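You operate a simulated robot arm through the tools that you are given. There is no shell and no other tool.

Carry out the task below with a simulated two-armed robot. There is one attempt and no reset: what you move stays moved.

Task
Drive the housing bush flush and swing the keeper plate over it.
Fine: stand the brass drift on the bush and tap the drift, never the bush; put mallet and drift back. Set down upright: brass drift, soft mallet.

It is judged by the outcome, as a careful person would: the job done as asked, and still so three seconds after it is handed in. It fails if anything else is knocked over, pushed out of place, dropped, spilled or broken.

Robot
Two 7-joint arms with two-finger grippers on one trunk that stands fixed in place. Base frame: the origin is at the foot of the trunk, x ahead of it, y to its left, z up. Lengths are in cm, angles in degrees, forces in N, time in s.
The left shoulder is at [2.4, 21.3, 113.1], the right one opposite. With the tool pointing down near the work surface each hand reaches from about 10 to 74 cm from the base axis, measured 20 degrees to its own side. Payload 2.2 kg a hand.
The TCP of each hand is the grasp point between the finger pads, 1.9 cm short of the fingertips. In the tool frame z runs along the fingers and y along their closing line. The gripper opens to 11.6 cm. The gripper's body begins 7 cm behind the TCP.
Orientation is that of the tool frame in the base frame, as [roll, pitch, yaw] about the fixed x, y, z axes, in that order (R = Rz(yaw) Ry(pitch) Rx(roll)). With the fingers straight down and closing along the base's y, the tool's x points along the base's -x, its y along +y and its z along -z.

Tools
- The arms move only by the tool arm_command. It takes "left_plan", "right_plan" or both (then of equal length, played together; a hand with none holds still); each is text: rows parted by semicolons, each of 7 numbers parted by spaces: the closure in counts, from 0 (fully open) to 255 (shut), then the shift along the tool's x, y, z in units of 200 mm (1.0 is 200 mm), then the turn, a rotation vector about the tool's x, y, z in units of 180 degrees (1.0 is 180 degrees). In form: hand x y z wx wy wz; .... A call has 1 to 20 rows; each row is the pose to reach, as a shift and turn from the pose commanded when the call began, along the tool's axes at that moment. A call with a number of a shift or a turn outside -1 to 1 is refused whole. Rows are played at 5 a second. More than 5 cm and 8.6 degrees between two rows, or a gripper value outside its range, and nothing of the call is played. Where a pose cannot be reached the arm comes as near as it can. A force on the tool above 90 N (or 10 N above the force at the start of the call, whichever is more), or a blocked arm, ends the call early, and 0.2 s more pass. Each finger halts on what it meets, pressing with about 24 N; the grip force reading is that of the motor and also rises with nothing between the fingers. The clock runs only during rows and for 0.2 s after the last one: add rows that repeat a pose to give the fingers time. It gives the time, the measured TCP pose, the force on the tool (base axes), the opening and the grip force at its end, in the units of the frame above (readings bear some noise), with the torque about the TCP (base axes, N m) and any sound that the robot's microphone picked up.
- Cameras (640 x 400 px; columns grow to the right, rows downward): "scene" is now at [11.97, -5.52, 131.88]; the picture's right is [-0.55, -0.83, -0.00], its down [-0.33, 0.22, -0.92] and it looks along [0.76, -0.51, -0.40] (base axes); focal length 284 px, centre (320, 200). "left" rides on the left gripper at [6.9, 1.5, -9.6] in its tool frame; the picture's right is [-0.21, 0.98, 0.00], its down [-0.76, -0.17, -0.63] and it looks along [-0.62, -0.14, 0.77] (tool axes); focal length 251 px, centre (320, 200). "right" rides on the right gripper at [6.9, -1.5, -9.7] in its tool frame; the picture's right is [0.21, 0.98, 0.00], its down [-0.76, 0.17, -0.63] and it looks along [-0.62, 0.14, 0.77] (tool axes); focal length 251 px, centre (320, 200). There is no depth. A picture from a camera that has moved, and an enlarged one, comes with that camera's place and axes in the base frame and with its lens.
- snapshot(camera): a new picture of that camera. The clock stands still meanwhile.
- move_column(by): slides the trunk up (or, below 0, down) by that many cm; the arms and the scene camera ride with it, the base frame stays. It gives what a move gives, with no picture.
- turn_head(pan, tilt): turns the head with the scene camera to pan (to the left, within 80 degrees either way) and tilt (down, from -29 to 69), counted from straight ahead of the robot. It gives what a move gives.
- close_up(camera, box): a new picture of the part [left, top, right, bottom] of that camera's present view, enlarged. The clock stands still meanwhile.
- job_done(): hands the job in; it is judged then, once.

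Nothing tells you positions but the pictures and the camera data. Unless the task says otherwise, let go and move clear before handing in.

The tools are called after "Request:" by a JSON object that holds its "fn" and its "kwargs". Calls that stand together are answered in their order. arm_command: Moves the arms, as the interface text tells. Its arguments: {"type":"object","properties":{"left_plan":{"type":"string"},"right_plan":{"type":"string"}},"required":[]} The other tools are called the same way: move_column (by) slides the trunk up or down; turn_head (pan, tilt) turns the head that bears the scene camera; snapshot (camera) takes a picture; close_up (camera, box) takes an enlarged picture of a part of a camera's view; job_done () hands the job in.

At the start:

```text
clock: 0.0
left_position: [47.35, -2.28, 119.14]
left_tool_rot: [179.9, 0.0, -180.0]
left_wrist_force: [0.1, 0.0, 0.1]
left_ft_torque: [0.0, 0.02, 0.01]
left_grip_width: 11.63
left_finger_force: 0.1
right_position: [38.16, -51.44, 124.29]
right_tool_rot: [-180.0, -0.1, -180.0]
right_wrist_force: [-0.6, -0.6, -0.3]
right_ft_torque: [-0.02, 0.0, -0.01]
right_grip_width: 11.6
right_finger_force: 0.0
trunk travel left (down, up): [-27.5, 21.5]
head pan, tilt: [-33.5, 23.4]
```

scene: 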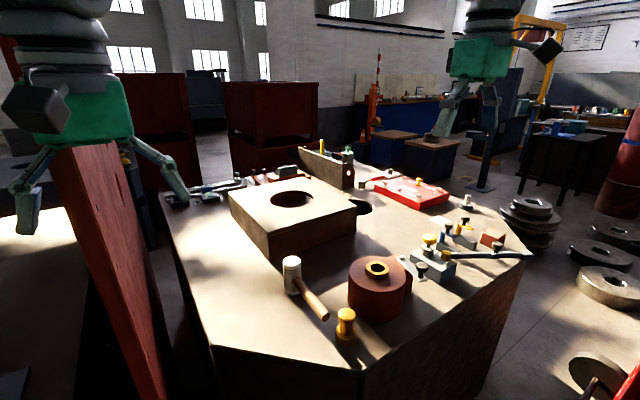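
right: 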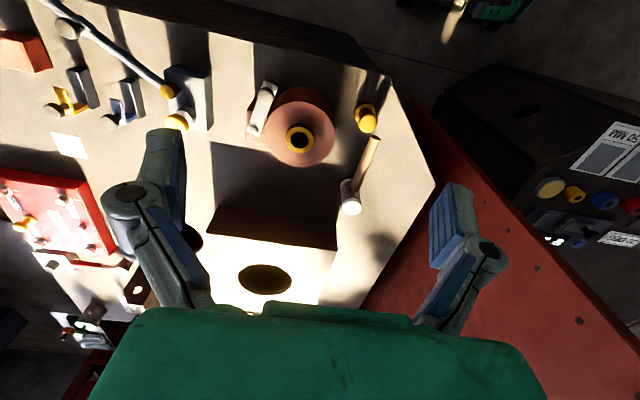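
left: 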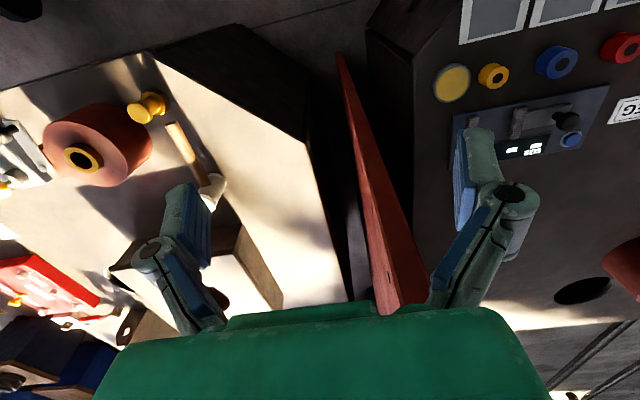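

I see a bench with a round red-brown housing carrying a yellow (brass) bush, a yellow brass drift standing beside it, a mallet, a big block with a hole and other tools. I'll take closer pictures to locate everything first.

Request:
{"fn": "close_up", "kwargs": {"camera": "scene", "box": [260, 220, 460, 345]}}

Request:
{"fn": "close_up", "kwargs": {"camera": "right", "box": [220, 60, 440, 230]}}

Request:
{"fn": "close_up", "kwargs": {"camera": "scene", "box": [380, 180, 540, 290]}}

```text
3.20 times, centred on (360, 282) of scene
camera zoom: at [11.97, -5.52, 131.88], right [-0.55, -0.83, 0.0], down [-0.33, 0.22, -0.92], along [0.76, -0.51, -0.4], focal length 910 px, centre (192, -64)
```

zoom: 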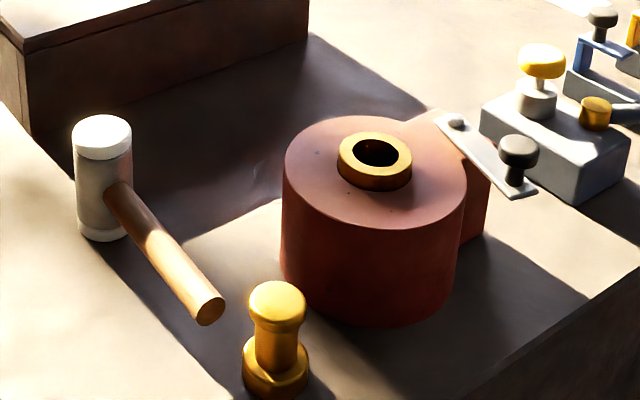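

```text
2.35 times, centred on (330, 145) of right
camera zoom: at [31.29, -52.95, 133.81], right [-0.21, 0.98, 0.0], down [0.76, 0.17, 0.63], along [0.62, 0.14, -0.78], focal length 592 px, centre (296, 329)
```

zoom: 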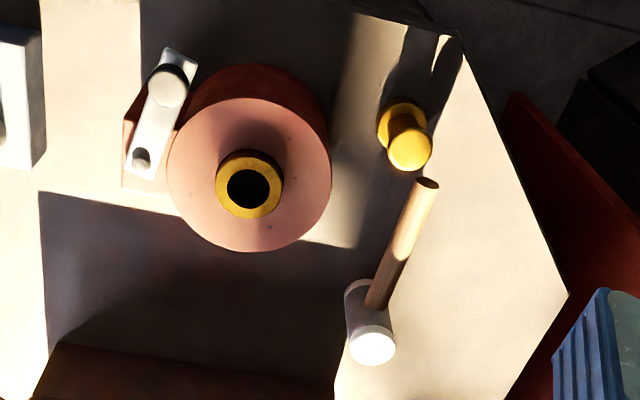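

```text
3.64 times, centred on (460, 235) of scene
camera zoom: at [11.97, -5.52, 131.88], right [-0.55, -0.83, 0.0], down [-0.33, 0.22, -0.92], along [0.76, -0.51, -0.4], focal length 1034 px, centre (-189, 73)
```

zoom: 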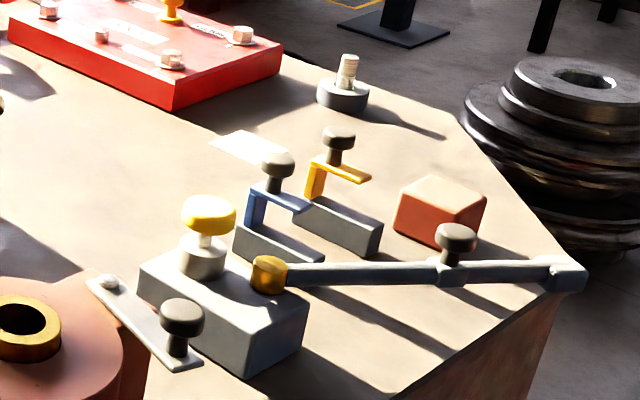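

Rough triangulation: bush top is at about (54, -52, 86), the drift at (50, -38) with its top near 81.7, the mallet head at (70.7, -35.6) with its handle running toward the robot, and the keeper pivot at (54, -61) with its knob at (46, -59). I'll lower the right hand for a closer look.

Request:
{"fn": "arm_command", "kwargs": {"right_plan": "0 0 0 0.2 0 0 0; 0 0 0 0.4 0 0 0; 0 0 0 0.6 0 0 0; 0 0 0 0.8 0 0 0; 0 0 0 1.0 0 0 0; 0 0 0 1.0 0 0 0"}}

Request:
{"fn": "snapshot", "kwargs": {"camera": "right"}}

Request:
{"fn": "snapshot", "kwargs": {"camera": "scene"}}

```text
clock: 1.4
left_position: [46.9, -2.04, 119.27]
left_tool_rot: [-180.0, 0.1, 180.0]
left_wrist_force: [0.5, 0.4, -0.3]
left_ft_torque: [-0.02, 0.01, 0.0]
left_grip_width: 11.59
left_finger_force: 0.0
right_position: [37.65, -51.09, 104.43]
right_tool_rot: [180.0, 0.1, -179.9]
right_wrist_force: [0.2, -0.6, 0.0]
right_ft_torque: [-0.01, 0.03, -0.01]
right_grip_width: 11.61
right_finger_force: 0.0
trunk travel left (down, up): [-27.5, 21.5]
head pan, tilt: [-33.5, 23.4]
```

```text
taken
camera right: at [30.8, -52.56, 113.96], right [-0.21, 0.98, 0.0], down [0.76, 0.17, 0.63], along [0.62, 0.13, -0.77], focal length 251 px, centre (320, 200)
```

right: 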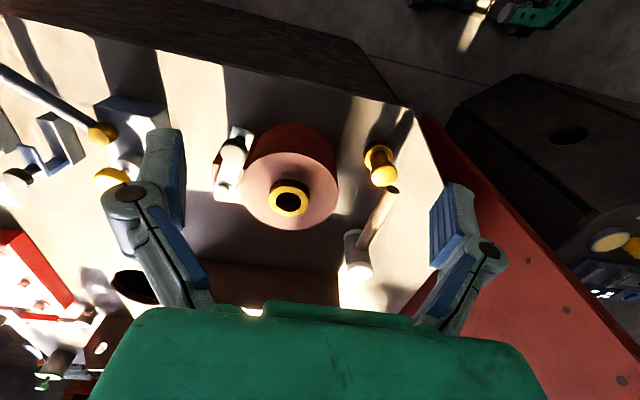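

```text
taken
camera scene: at [11.92, -5.6, 131.89], right [-0.55, -0.83, 0.0], down [-0.33, 0.22, -0.92], along [0.76, -0.51, -0.4], focal length 284 px, centre (320, 200)
```

scene: 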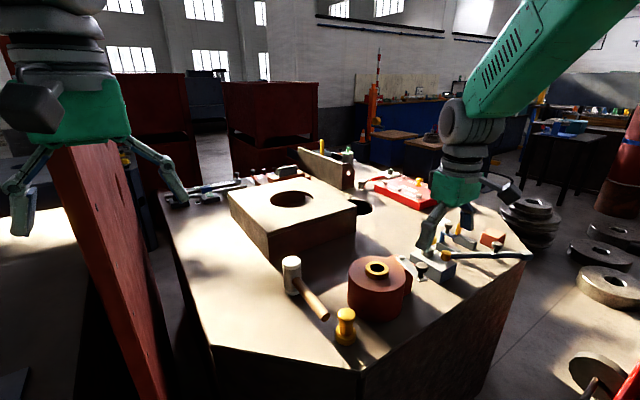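

The hand is now above the near side of the housing. I'll zoom into this view.

Request:
{"fn": "close_up", "kwargs": {"camera": "right", "box": [200, 110, 360, 230]}}

Request:
{"fn": "close_up", "kwargs": {"camera": "right", "box": [320, 120, 440, 300]}}

Request:
{"fn": "close_up", "kwargs": {"camera": "scene", "box": [330, 240, 460, 325]}}

Request:
{"fn": "close_up", "kwargs": {"camera": "scene", "box": [270, 240, 370, 350]}}

```text
3.33 times, centred on (280, 170) of right
camera zoom: at [30.8, -52.56, 113.96], right [-0.21, 0.98, 0.0], down [0.76, 0.17, 0.63], along [0.62, 0.13, -0.77], focal length 838 px, centre (453, 300)
```

zoom: 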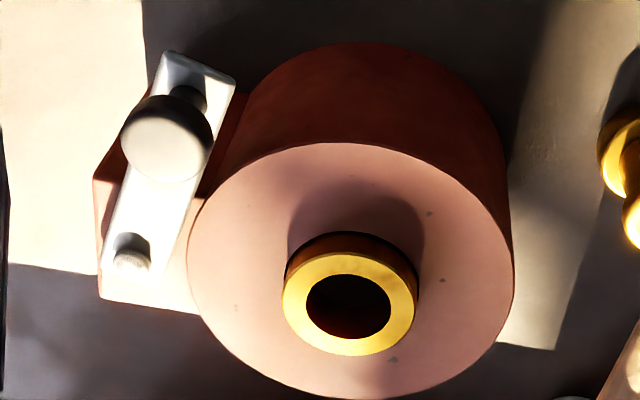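

```text
2.22 times, centred on (380, 210) of right
camera zoom: at [30.8, -52.56, 113.96], right [-0.21, 0.98, 0.0], down [0.76, 0.17, 0.63], along [0.62, 0.13, -0.77], focal length 559 px, centre (187, 178)
```

zoom: 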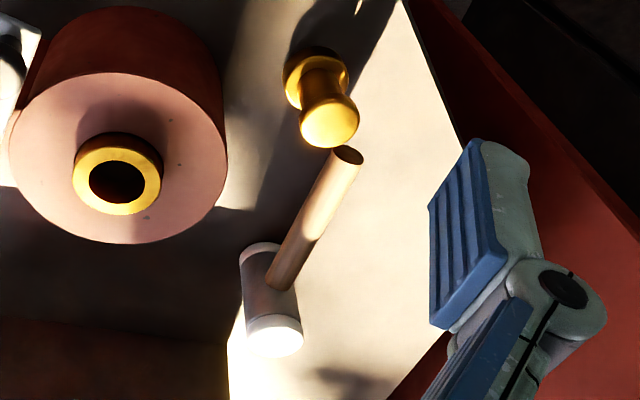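

```text
4.71 times, centred on (395, 282) of scene
camera zoom: at [11.92, -5.6, 131.89], right [-0.55, -0.83, 0.0], down [-0.33, 0.22, -0.92], along [0.76, -0.51, -0.4], focal length 1338 px, centre (-33, -188)
```

zoom: 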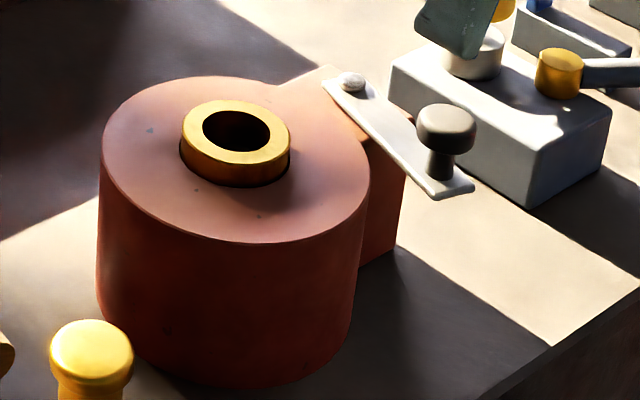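

```text
3.64 times, centred on (320, 295) of scene
camera zoom: at [11.92, -5.6, 131.89], right [-0.55, -0.83, 0.0], down [-0.33, 0.22, -0.92], along [0.76, -0.51, -0.4], focal length 1034 px, centre (320, -146)
```

zoom: 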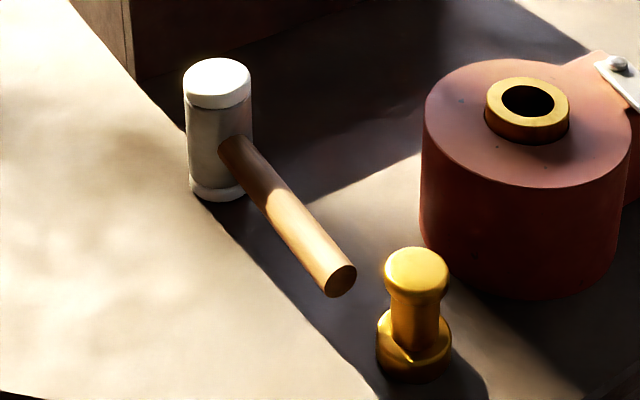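

Refined estimates: bush top centre ≈ (54.8, -52.0, 85.6), drift ≈ (50.0, -38.1) with top ≈ 81.5, mallet head axis ≈ (71.5, -35.5) with height from 74.7 to 84.4, and handle end ≈ (53.6, -34.8, 79.4). Next I bring the right hand to hover over the drift.

Request:
{"fn": "arm_command", "kwargs": {"right_plan": "0 -0.1 0.11 0.1 0 0 0; 0 -0.2 0.22 0.2 0 0 0; 0 -0.3 0.33 0.3 0 0 0; 0 -0.4 0.44 0.4 0 0 0; 0 -0.5 0.55 0.48 0 0 0; 0 -0.6175 0.65 0.57 0 0 0; 0 -0.6175 0.65 0.57 0 0 0"}}

Request:
{"fn": "snapshot", "kwargs": {"camera": "right"}}

Request:
{"fn": "snapshot", "kwargs": {"camera": "scene"}}

```text
clock: 3.0
left_position: [46.98, -2.05, 119.35]
left_tool_rot: [180.0, 0.2, -180.0]
left_wrist_force: [-0.1, -0.2, 0.4]
left_ft_torque: [0.03, -0.03, 0.0]
left_grip_width: 11.58
left_finger_force: 0.0
right_position: [50.29, -38.08, 93.1]
right_tool_rot: [-179.9, 0.1, 180.0]
right_wrist_force: [0.3, -0.7, -0.1]
right_ft_torque: [0.0, -0.06, 0.01]
right_grip_width: 11.59
right_finger_force: 0.1
trunk travel left (down, up): [-27.5, 21.5]
head pan, tilt: [-33.5, 23.4]
```

```text
taken
camera right: at [43.3, -39.59, 102.56], right [-0.21, 0.98, 0.0], down [0.76, 0.17, 0.63], along [0.62, 0.14, -0.77], focal length 251 px, centre (320, 200)
```

right: 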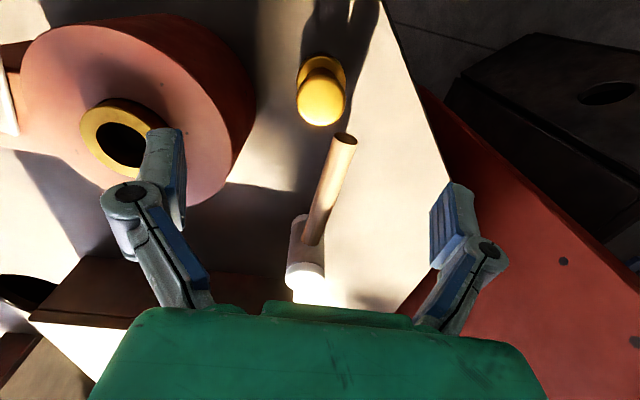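

```text
taken
camera scene: at [12.01, -5.45, 131.89], right [-0.55, -0.83, 0.0], down [-0.33, 0.22, -0.92], along [0.76, -0.51, -0.4], focal length 284 px, centre (320, 200)
```

scene: 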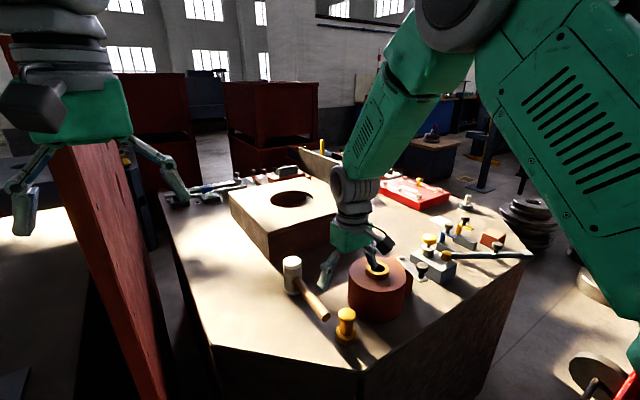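

The drift lies almost directly below the hand. I'll zoom in to measure the drift's head precisely.

Request:
{"fn": "close_up", "kwargs": {"camera": "right", "box": [270, 30, 370, 150]}}

Request:
{"fn": "close_up", "kwargs": {"camera": "scene", "box": [310, 280, 390, 350]}}

```text
3.33 times, centred on (320, 90) of right
camera zoom: at [43.3, -39.59, 102.56], right [-0.21, 0.98, 0.0], down [0.76, 0.17, 0.63], along [0.62, 0.14, -0.77], focal length 838 px, centre (320, 567)
```

zoom: 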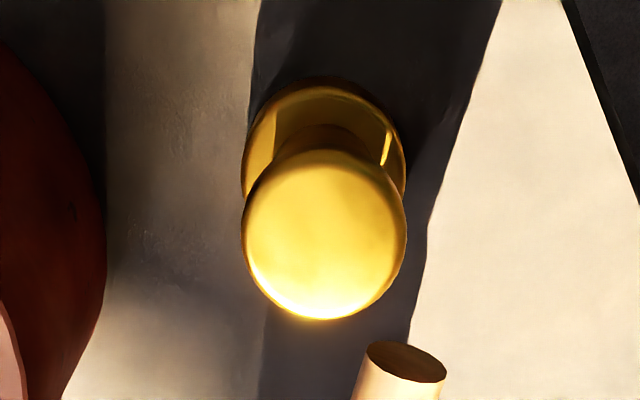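

```text
5.71 times, centred on (350, 315) of scene
camera zoom: at [12.01, -5.45, 131.89], right [-0.55, -0.83, 0.0], down [-0.33, 0.22, -0.92], along [0.76, -0.51, -0.4], focal length 1624 px, centre (149, -457)
```

zoom: 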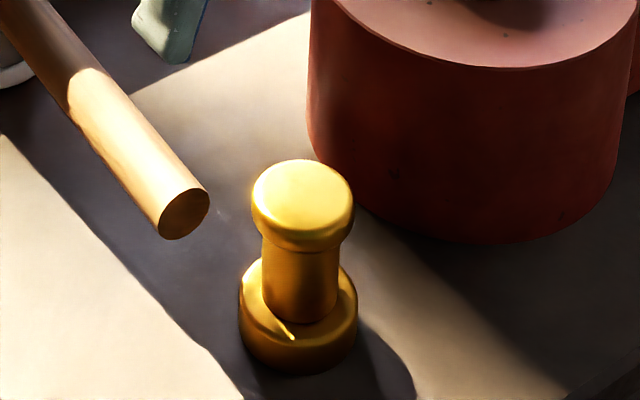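

The drift head is 4 cm wide and about 1 cm thick, centred at (49.9, -38.07) with its top at z ≈ 81.4. I narrow the fingers and lower around the head.

Request:
{"fn": "arm_command", "kwargs": {"right_plan": "90 0.02 0 0 0 0 0; 90 0.02 0 0.15 0 0 0; 90 0.02 0 0.3 0 0 0; 90 0.02 0 0.45 0 0 0; 90 0.02 0 0.55 0 0 0; 90 0.02 0 0.62 0 0 0; 90 0.02 0 0.62 0 0 0"}}

Request:
{"fn": "snapshot", "kwargs": {"camera": "right"}}

Request:
{"fn": "close_up", "kwargs": {"camera": "scene", "box": [290, 260, 410, 350]}}

```text
clock: 4.6
left_position: [47.05, -2.01, 119.09]
left_tool_rot: [-179.9, 0.1, -179.9]
left_wrist_force: [0.1, -0.6, 0.1]
left_ft_torque: [0.02, 0.02, 0.0]
left_grip_width: 11.62
left_finger_force: 0.0
right_position: [49.93, -38.4, 80.58]
right_tool_rot: [-180.0, 0.1, -180.0]
right_wrist_force: [0.0, -0.3, 1.0]
right_ft_torque: [-0.02, 0.01, -0.01]
right_grip_width: 7.51
right_finger_force: 0.1
trunk travel left (down, up): [-27.5, 21.5]
head pan, tilt: [-33.5, 23.4]
```

```text
taken
camera right: at [42.98, -39.86, 90.15], right [-0.21, 0.98, 0.0], down [0.76, 0.17, 0.63], along [0.62, 0.14, -0.77], focal length 251 px, centre (320, 200)
```

right: 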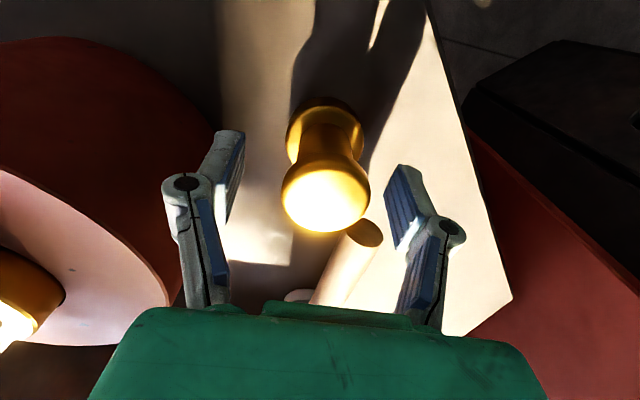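

```text
4.44 times, centred on (350, 305) of scene
camera zoom: at [12.09, -5.49, 131.87], right [-0.55, -0.83, 0.0], down [-0.33, 0.22, -0.92], along [0.76, -0.51, -0.4], focal length 1263 px, centre (187, -267)
```

zoom: 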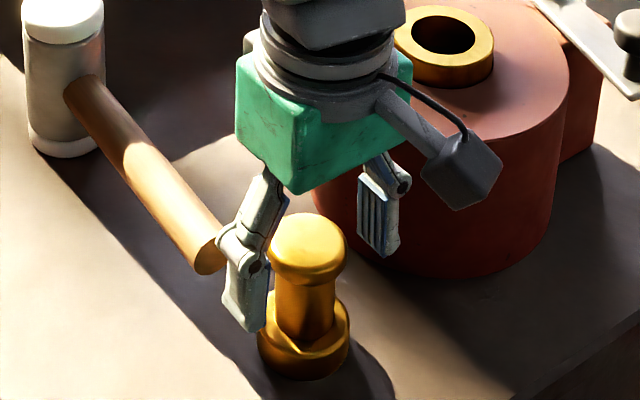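

The drift head sits about 0.3 cm toward +y of centre between the fingers; I correct that and close on it.

Request:
{"fn": "arm_command", "kwargs": {"right_plan": "90 -0.008 0.015 0 0 0 0; 90 -0.008 0.015 0 0 0 0; 130 -0.008 0.015 0 0 0 0; 160 -0.008 0.015 0 0 0 0; 200 -0.008 0.015 0 0 0 0; 255 -0.008 0.015 0 0 0 0; 255 -0.008 0.015 0 0 0 0; 255 -0.008 0.015 0 0 0 0"}}

Request:
{"fn": "snapshot", "kwargs": {"camera": "right"}}

Request:
{"fn": "close_up", "kwargs": {"camera": "scene", "box": [290, 260, 410, 350]}}

```text
clock: 6.4
left_position: [47.05, -2.01, 119.15]
left_tool_rot: [-180.0, 0.1, 180.0]
left_wrist_force: [0.4, 0.7, -0.4]
left_ft_torque: [-0.03, -0.01, 0.01]
left_grip_width: 11.6
left_finger_force: 0.1
right_position: [50.04, -38.16, 80.63]
right_tool_rot: [180.0, 0.1, 180.0]
right_wrist_force: [-0.6, 1.2, -0.4]
right_ft_torque: [0.0, -0.04, 0.06]
right_grip_width: 3.74
right_finger_force: 23.9
trunk travel left (down, up): [-27.5, 21.5]
head pan, tilt: [-33.5, 23.4]
```

```text
taken
camera right: at [43.13, -39.57, 90.15], right [-0.21, 0.98, 0.0], down [0.76, 0.17, 0.63], along [0.62, 0.14, -0.77], focal length 251 px, centre (320, 200)
```

right: 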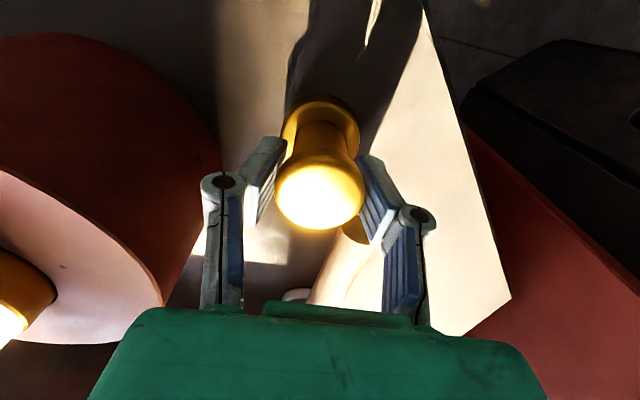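

```text
4.44 times, centred on (350, 305) of scene
camera zoom: at [12.12, -5.46, 131.87], right [-0.55, -0.83, 0.0], down [-0.33, 0.22, -0.92], along [0.76, -0.51, -0.4], focal length 1263 px, centre (187, -267)
```

zoom: 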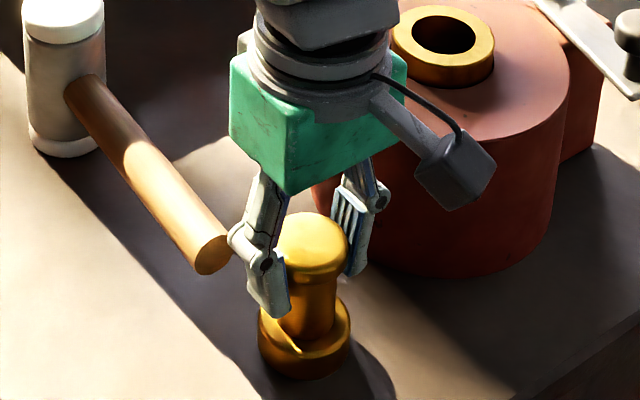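

The drift is gripped (3.7 cm opening, 24 N). I lift it straight up.

Request:
{"fn": "arm_command", "kwargs": {"right_plan": "255 0 0 -0.05 0 0 0; 255 0 0 -0.15 0 0 0; 255 0 0 -0.3 0 0 0; 255 0 0 -0.45 0 0 0; 255 0 0 -0.6 0 0 0; 255 0 0 -0.75 0 0 0; 255 0 0 -0.75 0 0 0; 255 0 0 -0.75 0 0 0"}}

Request:
{"fn": "snapshot", "kwargs": {"camera": "right"}}

Request:
{"fn": "snapshot", "kwargs": {"camera": "scene"}}

```text
clock: 8.2
left_position: [46.95, -2.17, 119.19]
left_tool_rot: [-180.0, 0.1, 180.0]
left_wrist_force: [-0.5, 1.2, 0.0]
left_ft_torque: [0.02, 0.0, 0.01]
left_grip_width: 11.58
left_finger_force: 0.0
right_position: [49.72, -38.02, 95.32]
right_tool_rot: [-180.0, 0.1, 179.9]
right_wrist_force: [-0.4, 0.2, 0.1]
right_ft_torque: [0.0, 0.03, 0.0]
right_grip_width: 0.0
right_finger_force: 24.1
trunk travel left (down, up): [-27.5, 21.5]
head pan, tilt: [-33.5, 23.4]
```

```text
taken
camera right: at [42.94, -39.64, 104.99], right [-0.21, 0.98, 0.0], down [0.76, 0.17, 0.63], along [0.62, 0.14, -0.77], focal length 251 px, centre (320, 200)
```

right: 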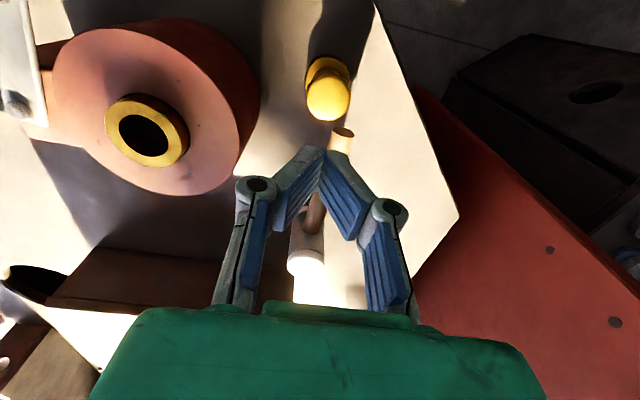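

```text
taken
camera scene: at [12.06, -5.5, 131.87], right [-0.55, -0.83, 0.0], down [-0.33, 0.22, -0.92], along [0.76, -0.51, -0.4], focal length 284 px, centre (320, 200)
```

scene: 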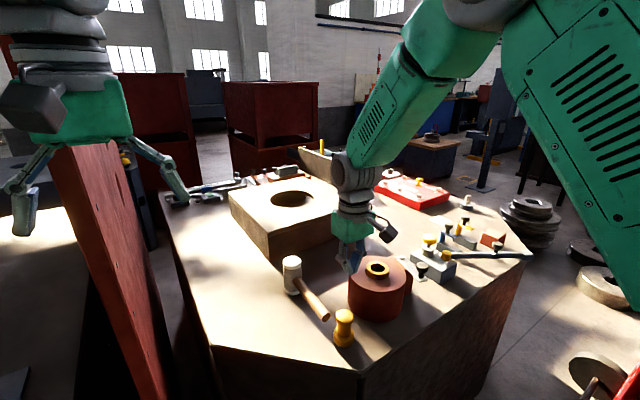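

The drift slipped out of the grip but is still standing. I'll look at how the fingers close and where the drift is now.

Request:
{"fn": "close_up", "kwargs": {"camera": "right", "box": [270, 30, 390, 150]}}

Request:
{"fn": "close_up", "kwargs": {"camera": "scene", "box": [310, 200, 410, 350]}}

Request:
{"fn": "close_up", "kwargs": {"camera": "right", "box": [200, 120, 440, 330]}}

```text
3.33 times, centred on (330, 90) of right
camera zoom: at [42.94, -39.64, 104.99], right [-0.21, 0.98, 0.0], down [0.76, 0.17, 0.63], along [0.62, 0.14, -0.77], focal length 838 px, centre (287, 567)
```

zoom: 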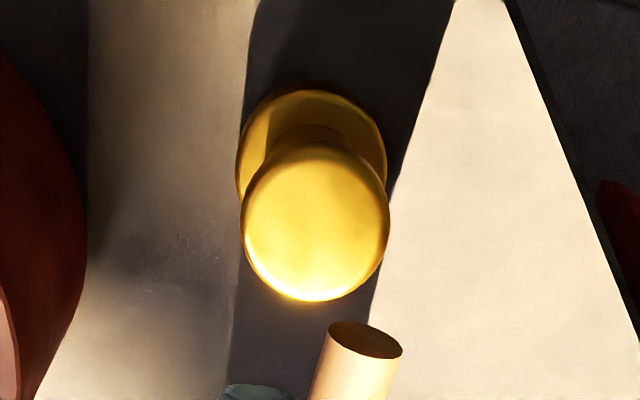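

```text
2.67 times, centred on (360, 275) of scene
camera zoom: at [12.06, -5.5, 131.87], right [-0.55, -0.83, 0.0], down [-0.33, 0.22, -0.92], along [0.76, -0.51, -0.4], focal length 758 px, centre (213, 0)
```

zoom: 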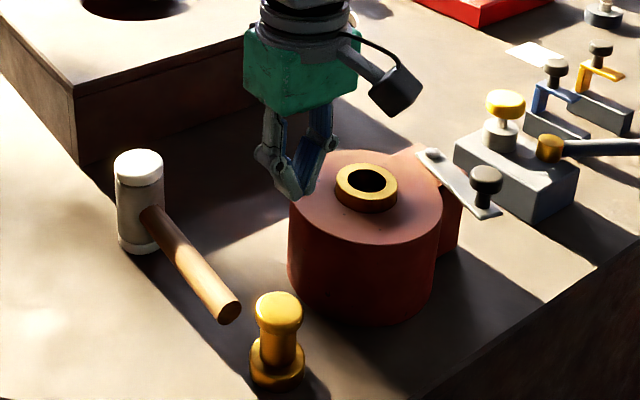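

```text
1.90 times, centred on (320, 225) of right
camera zoom: at [42.94, -39.64, 104.99], right [-0.21, 0.98, 0.0], down [0.76, 0.17, 0.63], along [0.62, 0.14, -0.77], focal length 479 px, centre (320, 152)
```

zoom: 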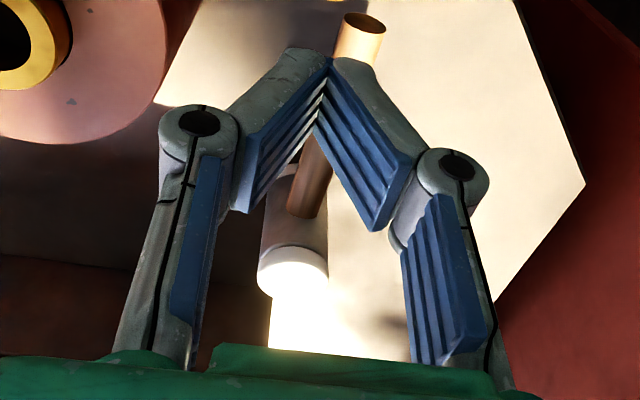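

The fingers form an inverted V when shut, so I want to know the pad geometry at partial openings. I'll test a few openings here in free space, well above everything.

Request:
{"fn": "arm_command", "kwargs": {"right_plan": "166 0 0 0 0 0 0; 166 0 0 0 0 0 0; 166 0 0 0 0 0 0; 166 0 0 0 0 0 0"}}

Request:
{"fn": "close_up", "kwargs": {"camera": "right", "box": [200, 120, 440, 330]}}

Request:
{"fn": "close_up", "kwargs": {"camera": "scene", "box": [310, 200, 410, 290]}}

```text
clock: 9.2
left_position: [47.01, -2.11, 119.27]
left_tool_rot: [-180.0, 0.1, 180.0]
left_wrist_force: [0.6, -0.4, 0.3]
left_ft_torque: [0.01, 0.02, -0.01]
left_grip_width: 11.62
left_finger_force: 0.0
right_position: [49.85, -38.05, 95.44]
right_tool_rot: [-179.9, 0.0, 180.0]
right_wrist_force: [-0.6, 1.0, 0.7]
right_ft_torque: [0.0, -0.01, 0.01]
right_grip_width: 4.06
right_finger_force: 0.1
trunk travel left (down, up): [-27.5, 21.5]
head pan, tilt: [-33.5, 23.4]
```

```text
1.90 times, centred on (320, 225) of right
camera zoom: at [42.94, -39.61, 104.98], right [-0.21, 0.98, 0.0], down [0.76, 0.17, 0.63], along [0.62, 0.14, -0.77], focal length 479 px, centre (320, 152)
```

zoom: 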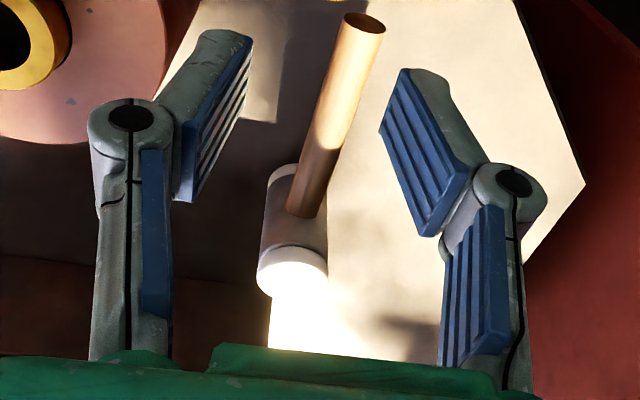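

```text
4.44 times, centred on (360, 245) of scene
camera zoom: at [12.07, -5.49, 131.87], right [-0.55, -0.83, 0.0], down [-0.33, 0.22, -0.92], along [0.76, -0.51, -0.4], focal length 1263 px, centre (142, 0)
```

zoom: 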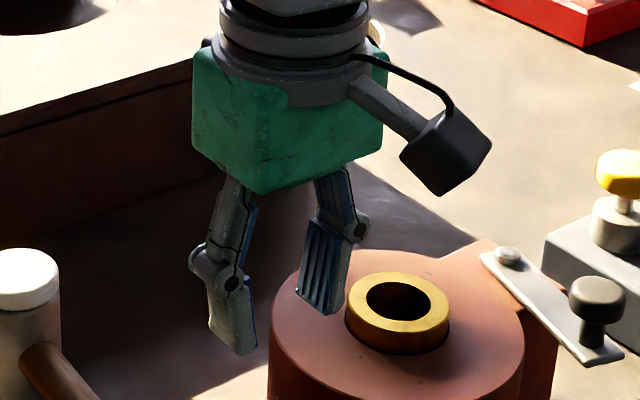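

At about 4 cm the pads lean inward by some 15° with the tips closest, so a deeper grip with the tips hooked under the drift's head will hold better. The drift now stands at about (49.85, -37.3); I open and hover lower to recheck alignment.

Request:
{"fn": "arm_command", "kwargs": {"right_plan": "90 0 0 0 0 0 0; 90 0 0.02 0.1 0 0 0; 90 0 0.04 0.25 0 0 0; 90 0 0.04 0.4 0 0 0; 90 0 0.04 0.52 0 0 0; 90 0 0.04 0.52 0 0 0; 90 0 0.04 0.52 0 0 0"}}

Request:
{"fn": "close_up", "kwargs": {"camera": "right", "box": [200, 60, 440, 240]}}

Request:
{"fn": "close_up", "kwargs": {"camera": "scene", "box": [290, 260, 410, 350]}}

```text
clock: 10.8
left_position: [47.01, -2.06, 119.11]
left_tool_rot: [-179.8, 0.2, 179.9]
left_wrist_force: [0.2, 0.1, 0.6]
left_ft_torque: [-0.05, 0.0, 0.02]
left_grip_width: 11.62
left_finger_force: 0.1
right_position: [49.84, -37.17, 85.17]
right_tool_rot: [-180.0, 0.2, 180.0]
right_wrist_force: [1.1, -0.1, -0.6]
right_ft_torque: [-0.03, 0.0, 0.02]
right_grip_width: 7.51
right_finger_force: 0.0
trunk travel left (down, up): [-27.5, 21.5]
head pan, tilt: [-33.5, 23.4]
```

```text
2.22 times, centred on (320, 150) of right
camera zoom: at [43.01, -38.79, 94.62], right [-0.21, 0.98, 0.0], down [0.76, 0.17, 0.63], along [0.62, 0.14, -0.77], focal length 559 px, centre (320, 311)
```

zoom: 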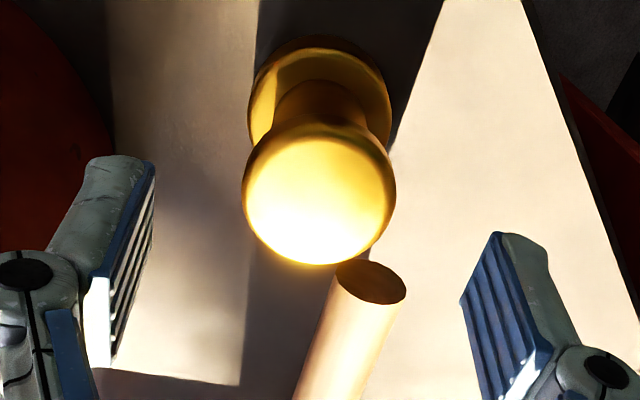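

```text
4.44 times, centred on (350, 305) of scene
camera zoom: at [12.11, -5.47, 131.87], right [-0.55, -0.83, 0.0], down [-0.33, 0.22, -0.92], along [0.76, -0.51, -0.4], focal length 1263 px, centre (187, -267)
```

zoom: 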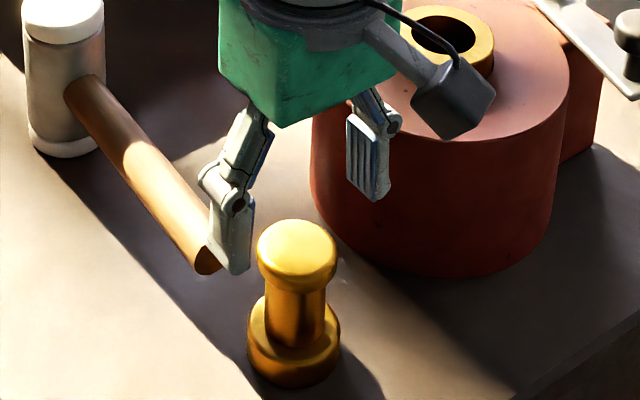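

The hand is centred on the drift. I lower deeper (tips about 1 cm above the base flange) and close.

Request:
{"fn": "arm_command", "kwargs": {"right_plan": "90 0 0 0.1 0 0 0; 90 0 0 0.2 0 0 0; 90 0 0 0.285 0 0 0; 90 0 0 0.285 0 0 0; 130 0 0 0.285 0 0 0; 160 0 0 0.285 0 0 0; 200 0 0 0.285 0 0 0; 255 0 0 0.285 0 0 0; 255 0 0 0.285 0 0 0; 255 0 0 0.285 0 0 0"}}

Request:
{"fn": "close_up", "kwargs": {"camera": "right", "box": [220, 90, 420, 250]}}

Request:
{"fn": "close_up", "kwargs": {"camera": "scene", "box": [310, 280, 390, 350]}}

```text
clock: 13.0
left_position: [47.06, -1.98, 119.12]
left_tool_rot: [-179.8, 0.0, -180.0]
left_wrist_force: [-0.7, 0.8, -1.1]
left_ft_torque: [0.02, -0.04, 0.01]
left_grip_width: 11.6
left_finger_force: 0.0
right_position: [49.9, -37.36, 79.52]
right_tool_rot: [179.9, -0.1, -179.9]
right_wrist_force: [0.3, 0.6, -0.7]
right_ft_torque: [0.03, 0.03, 0.02]
right_grip_width: 3.29
right_finger_force: 24.3
trunk travel left (down, up): [-27.5, 21.5]
head pan, tilt: [-33.5, 23.4]
```

```text
2.50 times, centred on (320, 170) of right
camera zoom: at [43.04, -38.86, 88.97], right [-0.21, 0.98, 0.0], down [0.76, 0.17, 0.63], along [0.62, 0.14, -0.77], focal length 629 px, centre (320, 275)
```

zoom: 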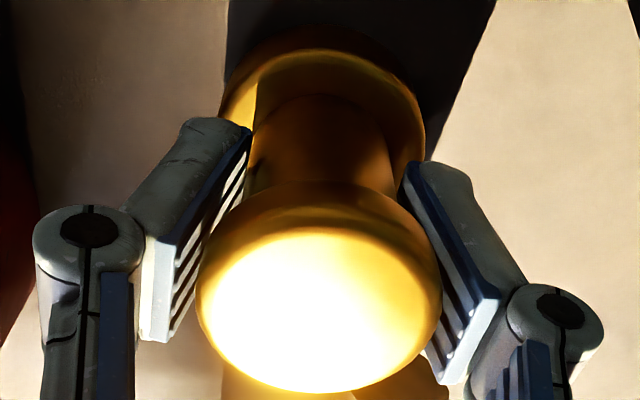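

```text
5.71 times, centred on (350, 315) of scene
camera zoom: at [12.14, -5.5, 131.86], right [-0.55, -0.83, 0.0], down [-0.33, 0.22, -0.92], along [0.76, -0.51, -0.4], focal length 1624 px, centre (149, -457)
```

zoom: 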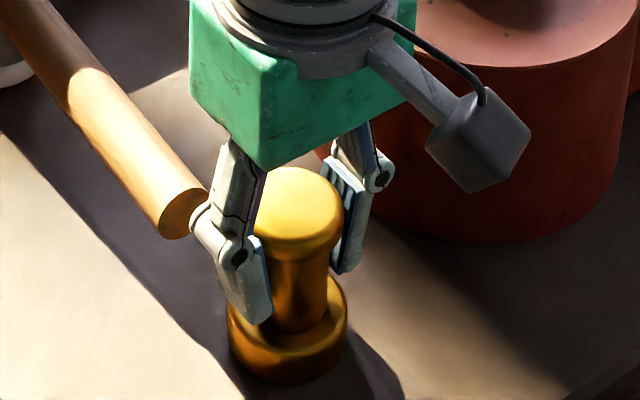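

The tips are now around the waist under the head. I lift slowly by 1.5 cm and check that the drift follows.

Request:
{"fn": "arm_command", "kwargs": {"right_plan": "255 0 0 -0.01 0 0 0; 255 0 0 -0.02 0 0 0; 255 0 0 -0.035 0 0 0; 255 0 0 -0.05 0 0 0; 255 0 0 -0.075 0 0 0; 255 0 0 -0.075 0 0 0"}}

Request:
{"fn": "close_up", "kwargs": {"camera": "right", "box": [220, 90, 420, 250]}}

Request:
{"fn": "close_up", "kwargs": {"camera": "scene", "box": [310, 280, 390, 350]}}

```text
clock: 14.4
left_position: [47.14, -2.15, 119.13]
left_tool_rot: [-180.0, 0.2, -179.9]
left_wrist_force: [-0.2, -0.5, -0.4]
left_ft_torque: [0.04, 0.0, -0.03]
left_grip_width: 11.6
left_finger_force: 0.1
right_position: [49.95, -37.3, 81.03]
right_tool_rot: [179.9, 0.0, -180.0]
right_wrist_force: [-0.4, 0.6, -4.3]
right_ft_torque: [0.01, -0.01, -0.01]
right_grip_width: 3.27
right_finger_force: 23.9
trunk travel left (down, up): [-27.5, 21.5]
head pan, tilt: [-33.5, 23.4]
```

```text
2.50 times, centred on (320, 170) of right
camera zoom: at [43.06, -38.73, 90.54], right [-0.21, 0.98, 0.0], down [0.76, 0.17, 0.63], along [0.62, 0.14, -0.77], focal length 629 px, centre (320, 275)
```

zoom: 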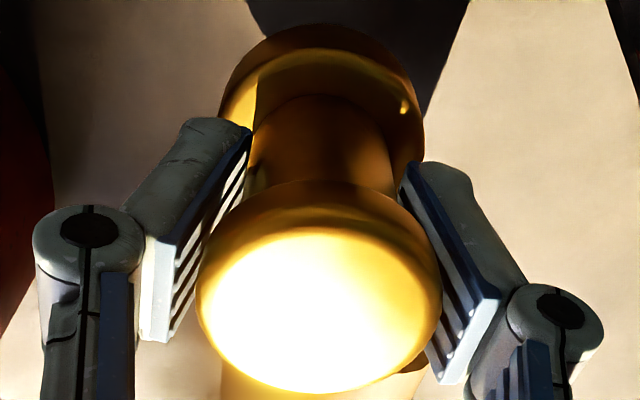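

```text
5.71 times, centred on (350, 315) of scene
camera zoom: at [12.17, -5.54, 131.86], right [-0.55, -0.83, 0.0], down [-0.34, 0.22, -0.92], along [0.76, -0.51, -0.4], focal length 1624 px, centre (149, -457)
```

zoom: 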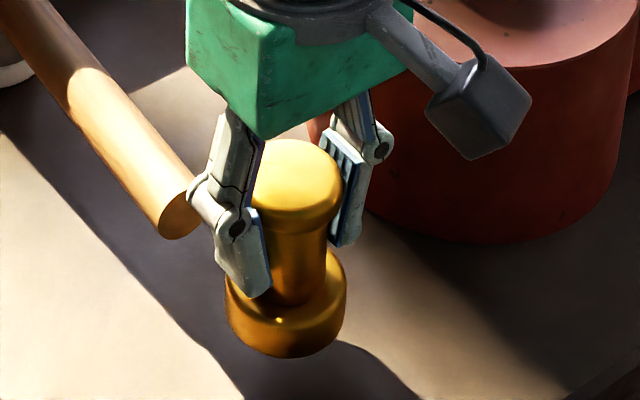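

The drift is lifted and held firmly (about 4.3 N). I raise it and carry it over the bush.

Request:
{"fn": "arm_command", "kwargs": {"right_plan": "255 0 0 -0.1 0 0 0; 255 0 0 -0.22 0 0 0; 255 0 0 -0.36 0 0 0; 255 0 0 -0.5 0 0 0; 255 0 0 -0.64 0 0 0; 255 0 0 -0.75 0 0 0; 255 -0.02 -0.06 -0.77 0 0 0; 255 -0.06 -0.18 -0.77 0 0 0; 255 -0.1 -0.3 -0.77 0 0 0; 255 -0.14 -0.42 -0.77 0 0 0; 255 -0.18 -0.54 -0.77 0 0 0; 255 -0.22 -0.66 -0.77 0 0 0; 255 -0.2425 -0.735 -0.77 0 0 0; 255 -0.2425 -0.735 -0.77 0 0 0; 255 -0.2425 -0.735 -0.77 0 0 0"}}

Request:
{"fn": "snapshot", "kwargs": {"camera": "right"}}

Request:
{"fn": "close_up", "kwargs": {"camera": "scene", "box": [310, 190, 450, 310]}}

```text
clock: 17.6
left_position: [47.06, -2.0, 119.2]
left_tool_rot: [-180.0, 0.1, -180.0]
left_wrist_force: [0.3, 0.1, -0.4]
left_ft_torque: [0.0, 0.0, -0.01]
left_grip_width: 11.59
left_finger_force: 0.0
right_position: [54.76, -51.92, 96.41]
right_tool_rot: [-180.0, 0.0, 180.0]
right_wrist_force: [0.2, -0.6, -4.5]
right_ft_torque: [-0.02, 0.02, -0.01]
right_grip_width: 3.27
right_finger_force: 24.8
trunk travel left (down, up): [-27.5, 21.5]
head pan, tilt: [-33.5, 23.4]
```

```text
taken
camera right: at [47.95, -53.45, 106.01], right [-0.21, 0.98, 0.0], down [0.76, 0.17, 0.63], along [0.62, 0.14, -0.77], focal length 251 px, centre (320, 200)
```

right: 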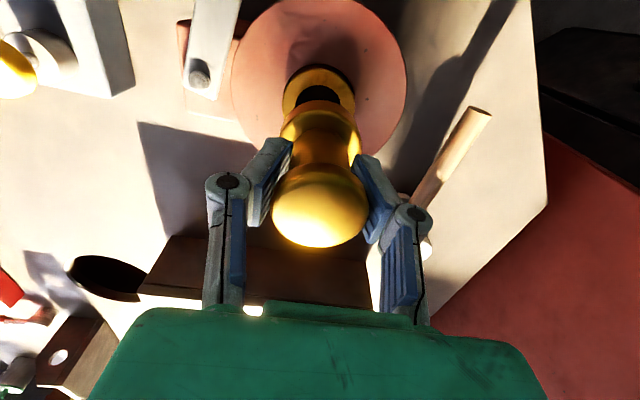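

```text
3.33 times, centred on (380, 250) of scene
camera zoom: at [12.15, -5.65, 131.85], right [-0.55, -0.83, 0.0], down [-0.34, 0.22, -0.92], along [0.76, -0.5, -0.4], focal length 948 px, centre (120, 33)
```

zoom: 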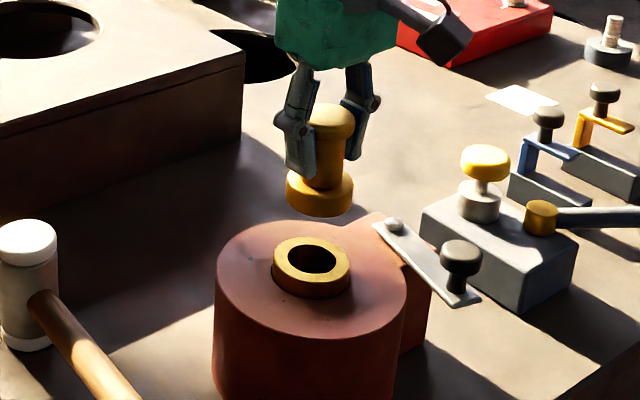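

The drift hangs over the bush. I zoom in to check its alignment to the bush.

Request:
{"fn": "close_up", "kwargs": {"camera": "right", "box": [240, 40, 400, 160]}}

Request:
{"fn": "close_up", "kwargs": {"camera": "scene", "box": [350, 210, 430, 280]}}

```text
3.33 times, centred on (320, 100) of right
camera zoom: at [47.95, -53.45, 106.01], right [-0.21, 0.98, 0.0], down [0.76, 0.17, 0.63], along [0.62, 0.14, -0.77], focal length 838 px, centre (320, 533)
```

zoom: 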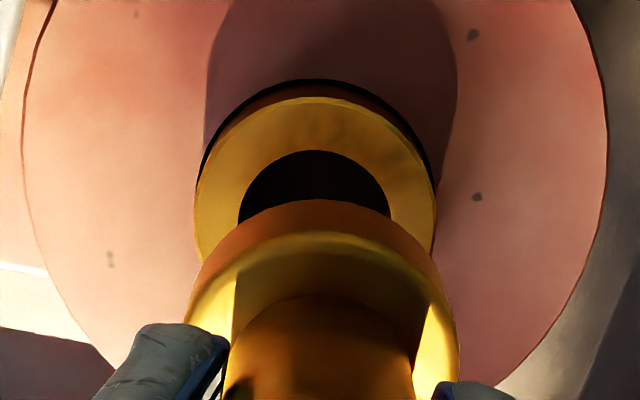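

```text
5.71 times, centred on (390, 245) of scene
camera zoom: at [12.15, -5.65, 131.85], right [-0.55, -0.83, 0.0], down [-0.34, 0.22, -0.92], along [0.76, -0.5, -0.4], focal length 1624 px, centre (-80, -57)
```

zoom: 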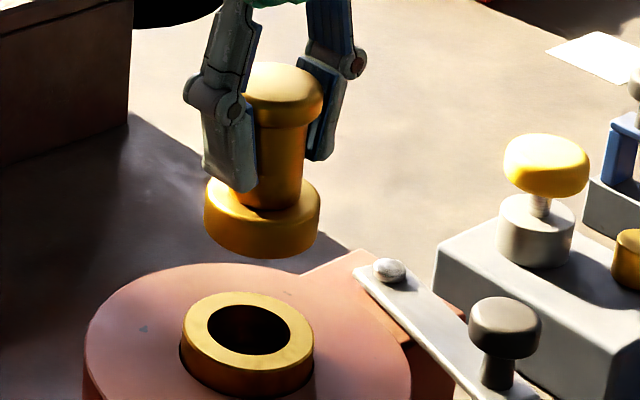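

The bush centre comes out at about (55.0, -52.0, 85.9), and the drift is within a few mm of it. I lower to just above contact and check again where parallax vanishes.

Request:
{"fn": "arm_command", "kwargs": {"right_plan": "255 0 0 0.05 0 0 0; 255 0 0 0.1 0 0 0; 255 0 0 0.15 0 0 0; 255 0 0 0.2 0 0 0; 255 0 0 0.2 0 0 0; 255 0 0 0.2 0 0 0"}}

Request:
{"fn": "close_up", "kwargs": {"camera": "right", "box": [240, 40, 400, 160]}}

Request:
{"fn": "close_up", "kwargs": {"camera": "scene", "box": [350, 230, 430, 290]}}

```text
clock: 19.0
left_position: [47.04, -2.16, 119.21]
left_tool_rot: [180.0, 0.2, 180.0]
left_wrist_force: [0.4, 0.4, 0.6]
left_ft_torque: [0.01, 0.0, -0.01]
left_grip_width: 11.56
left_finger_force: 0.1
right_position: [54.8, -51.9, 92.31]
right_tool_rot: [180.0, -0.1, 180.0]
right_wrist_force: [0.5, 0.6, -3.4]
right_ft_torque: [-0.04, -0.03, 0.01]
right_grip_width: 3.28
right_finger_force: 23.9
trunk travel left (down, up): [-27.5, 21.5]
head pan, tilt: [-33.5, 23.4]
```

```text
3.33 times, centred on (320, 100) of right
camera zoom: at [47.89, -53.51, 101.86], right [-0.21, 0.98, 0.0], down [0.76, 0.17, 0.63], along [0.62, 0.14, -0.77], focal length 838 px, centre (320, 533)
```

zoom: 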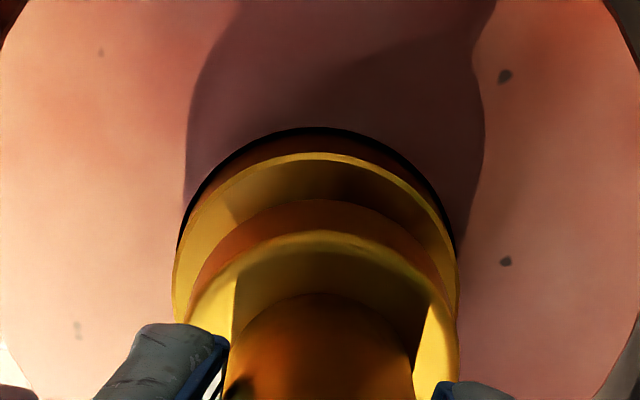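

```text
6.67 times, centred on (390, 260) of scene
camera zoom: at [12.17, -5.67, 131.85], right [-0.55, -0.83, 0.0], down [-0.34, 0.22, -0.92], along [0.76, -0.5, -0.4], focal length 1895 px, centre (-147, -200)
```

zoom: 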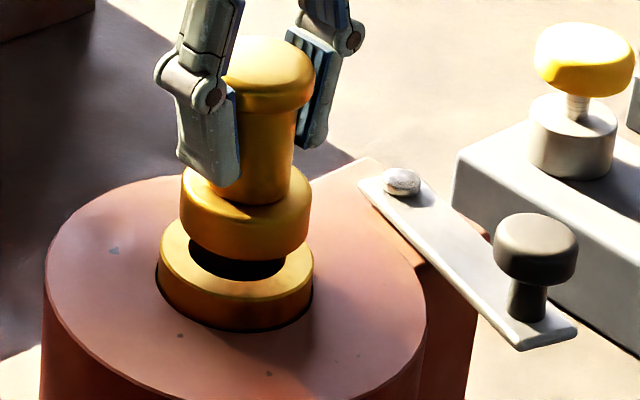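

I zoom closer from both cameras to measure the offset between the drift's base and the bush.

Request:
{"fn": "close_up", "kwargs": {"camera": "scene", "box": [376, 245, 406, 275]}}

Request:
{"fn": "close_up", "kwargs": {"camera": "right", "box": [280, 70, 360, 140]}}

```text
13.33 times, centred on (391, 260) of scene
camera zoom: at [12.17, -5.67, 131.85], right [-0.55, -0.83, 0.0], down [-0.34, 0.22, -0.92], along [0.76, -0.5, -0.4], focal length 3790 px, centre (-627, -600)
```

zoom: 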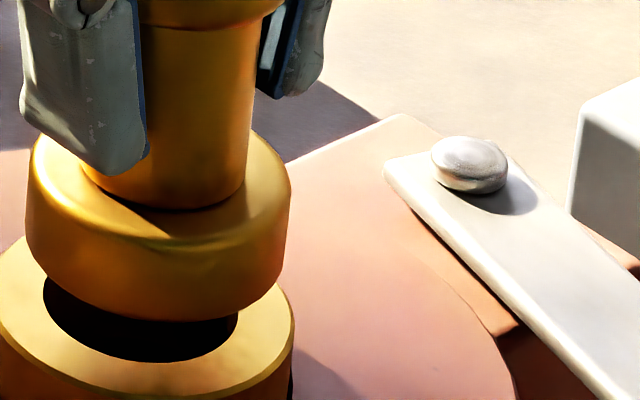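

```text
5.71 times, centred on (320, 105) of right
camera zoom: at [47.89, -53.51, 101.86], right [-0.21, 0.98, 0.0], down [0.76, 0.17, 0.63], along [0.62, 0.14, -0.77], focal length 1437 px, centre (320, 743)
```

zoom: 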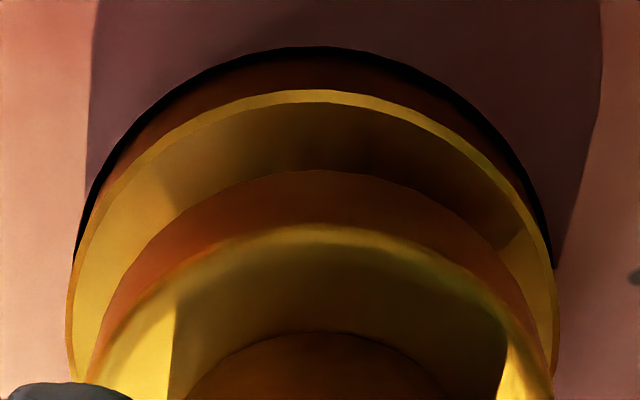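

Offset estimate: the drift is about 0.2 cm short in x, with about 1.6 cm gap left. I correct x and lower most of the gap.

Request:
{"fn": "arm_command", "kwargs": {"right_plan": "255 -0.01 0 0 0 0 0; 255 -0.01 0 0.03 0 0 0; 255 -0.01 0 0.055 0 0 0; 255 -0.01 0 0.055 0 0 0"}}

Request:
{"fn": "close_up", "kwargs": {"camera": "scene", "box": [371, 245, 411, 275]}}

Request:
{"fn": "close_up", "kwargs": {"camera": "right", "box": [280, 70, 360, 140]}}

```text
clock: 20.0
left_position: [47.02, -2.11, 119.09]
left_tool_rot: [-180.0, 0.2, -179.9]
left_wrist_force: [-0.9, 0.6, 0.0]
left_ft_torque: [0.03, 0.01, -0.01]
left_grip_width: 11.57
left_finger_force: 0.1
right_position: [55.06, -51.92, 91.45]
right_tool_rot: [-179.9, 0.1, -180.0]
right_wrist_force: [0.2, -0.2, -4.8]
right_ft_torque: [-0.01, -0.02, -0.01]
right_grip_width: 3.29
right_finger_force: 24.0
trunk travel left (down, up): [-27.5, 21.5]
head pan, tilt: [-33.5, 23.4]
```

```text
13.33 times, centred on (391, 260) of scene
camera zoom: at [12.16, -5.67, 131.85], right [-0.55, -0.83, 0.0], down [-0.34, 0.22, -0.92], along [0.76, -0.5, -0.4], focal length 3790 px, centre (-627, -600)
```

zoom: 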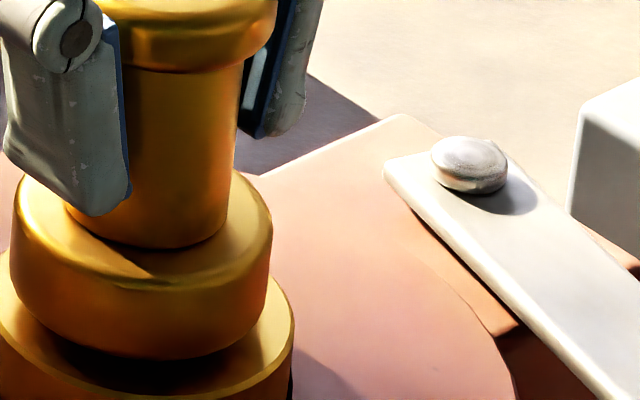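

```text
5.71 times, centred on (320, 105) of right
camera zoom: at [48.18, -53.46, 100.78], right [-0.21, 0.98, 0.0], down [0.76, 0.17, 0.63], along [0.62, 0.14, -0.77], focal length 1437 px, centre (320, 743)
```

zoom: 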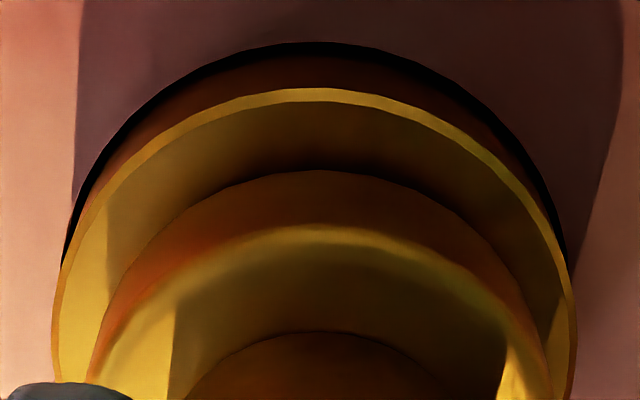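

Now concentric to within about a millimetre, with around 0.5 cm of gap. I lower gently to contact.

Request:
{"fn": "arm_command", "kwargs": {"right_plan": "255 0 0 0.01 0 0 0; 255 0 0 0.02 0 0 0; 255 0 0 0.02 0 0 0"}}

```text
clock: 20.8
left_position: [47.0, -2.02, 119.27]
left_tool_rot: [-180.0, 0.0, 180.0]
left_wrist_force: [0.6, -0.3, -0.8]
left_ft_torque: [0.0, 0.01, -0.03]
left_grip_width: 11.57
left_finger_force: 0.0
right_position: [55.01, -51.87, 90.92]
right_tool_rot: [-180.0, 0.1, 180.0]
right_wrist_force: [0.6, -0.7, -3.3]
right_ft_torque: [0.04, 0.02, -0.01]
right_grip_width: 3.27
right_finger_force: 23.8
trunk travel left (down, up): [-27.5, 21.5]
head pan, tilt: [-33.5, 23.4]
```

Request:
{"fn": "arm_command", "kwargs": {"right_plan": "255 0 0 0.008 0 0 0; 255 0 0 0.008 0 0 0"}}

Request:
{"fn": "close_up", "kwargs": {"camera": "scene", "box": [366, 240, 416, 280]}}

```text
clock: 21.4
left_position: [47.08, -2.03, 119.28]
left_tool_rot: [-180.0, 0.1, 180.0]
left_wrist_force: [0.3, 0.5, -0.5]
left_ft_torque: [0.04, 0.0, 0.04]
left_grip_width: 11.61
left_finger_force: 0.0
right_position: [55.08, -51.93, 90.88]
right_tool_rot: [-179.9, 0.2, 180.0]
right_wrist_force: [0.8, -1.4, 7.7]
right_ft_torque: [0.01, 0.2, -0.01]
right_grip_width: 3.28
right_finger_force: 24.3
trunk travel left (down, up): [-27.5, 21.5]
head pan, tilt: [-33.5, 23.4]
```

```text
10.00 times, centred on (391, 260) of scene
camera zoom: at [12.01, -5.53, 131.89], right [-0.55, -0.83, 0.0], down [-0.33, 0.22, -0.92], along [0.76, -0.51, -0.4], focal length 2843 px, centre (-390, -400)
```

zoom: 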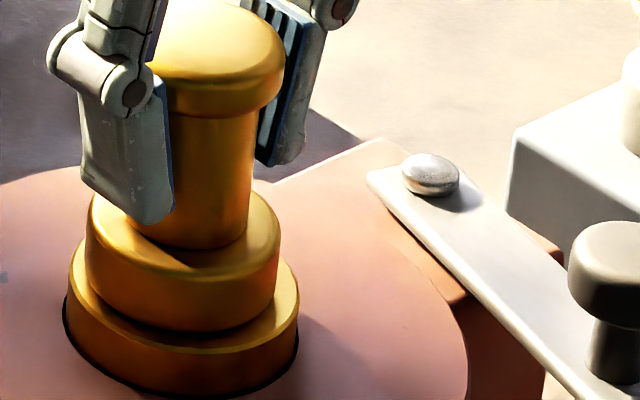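

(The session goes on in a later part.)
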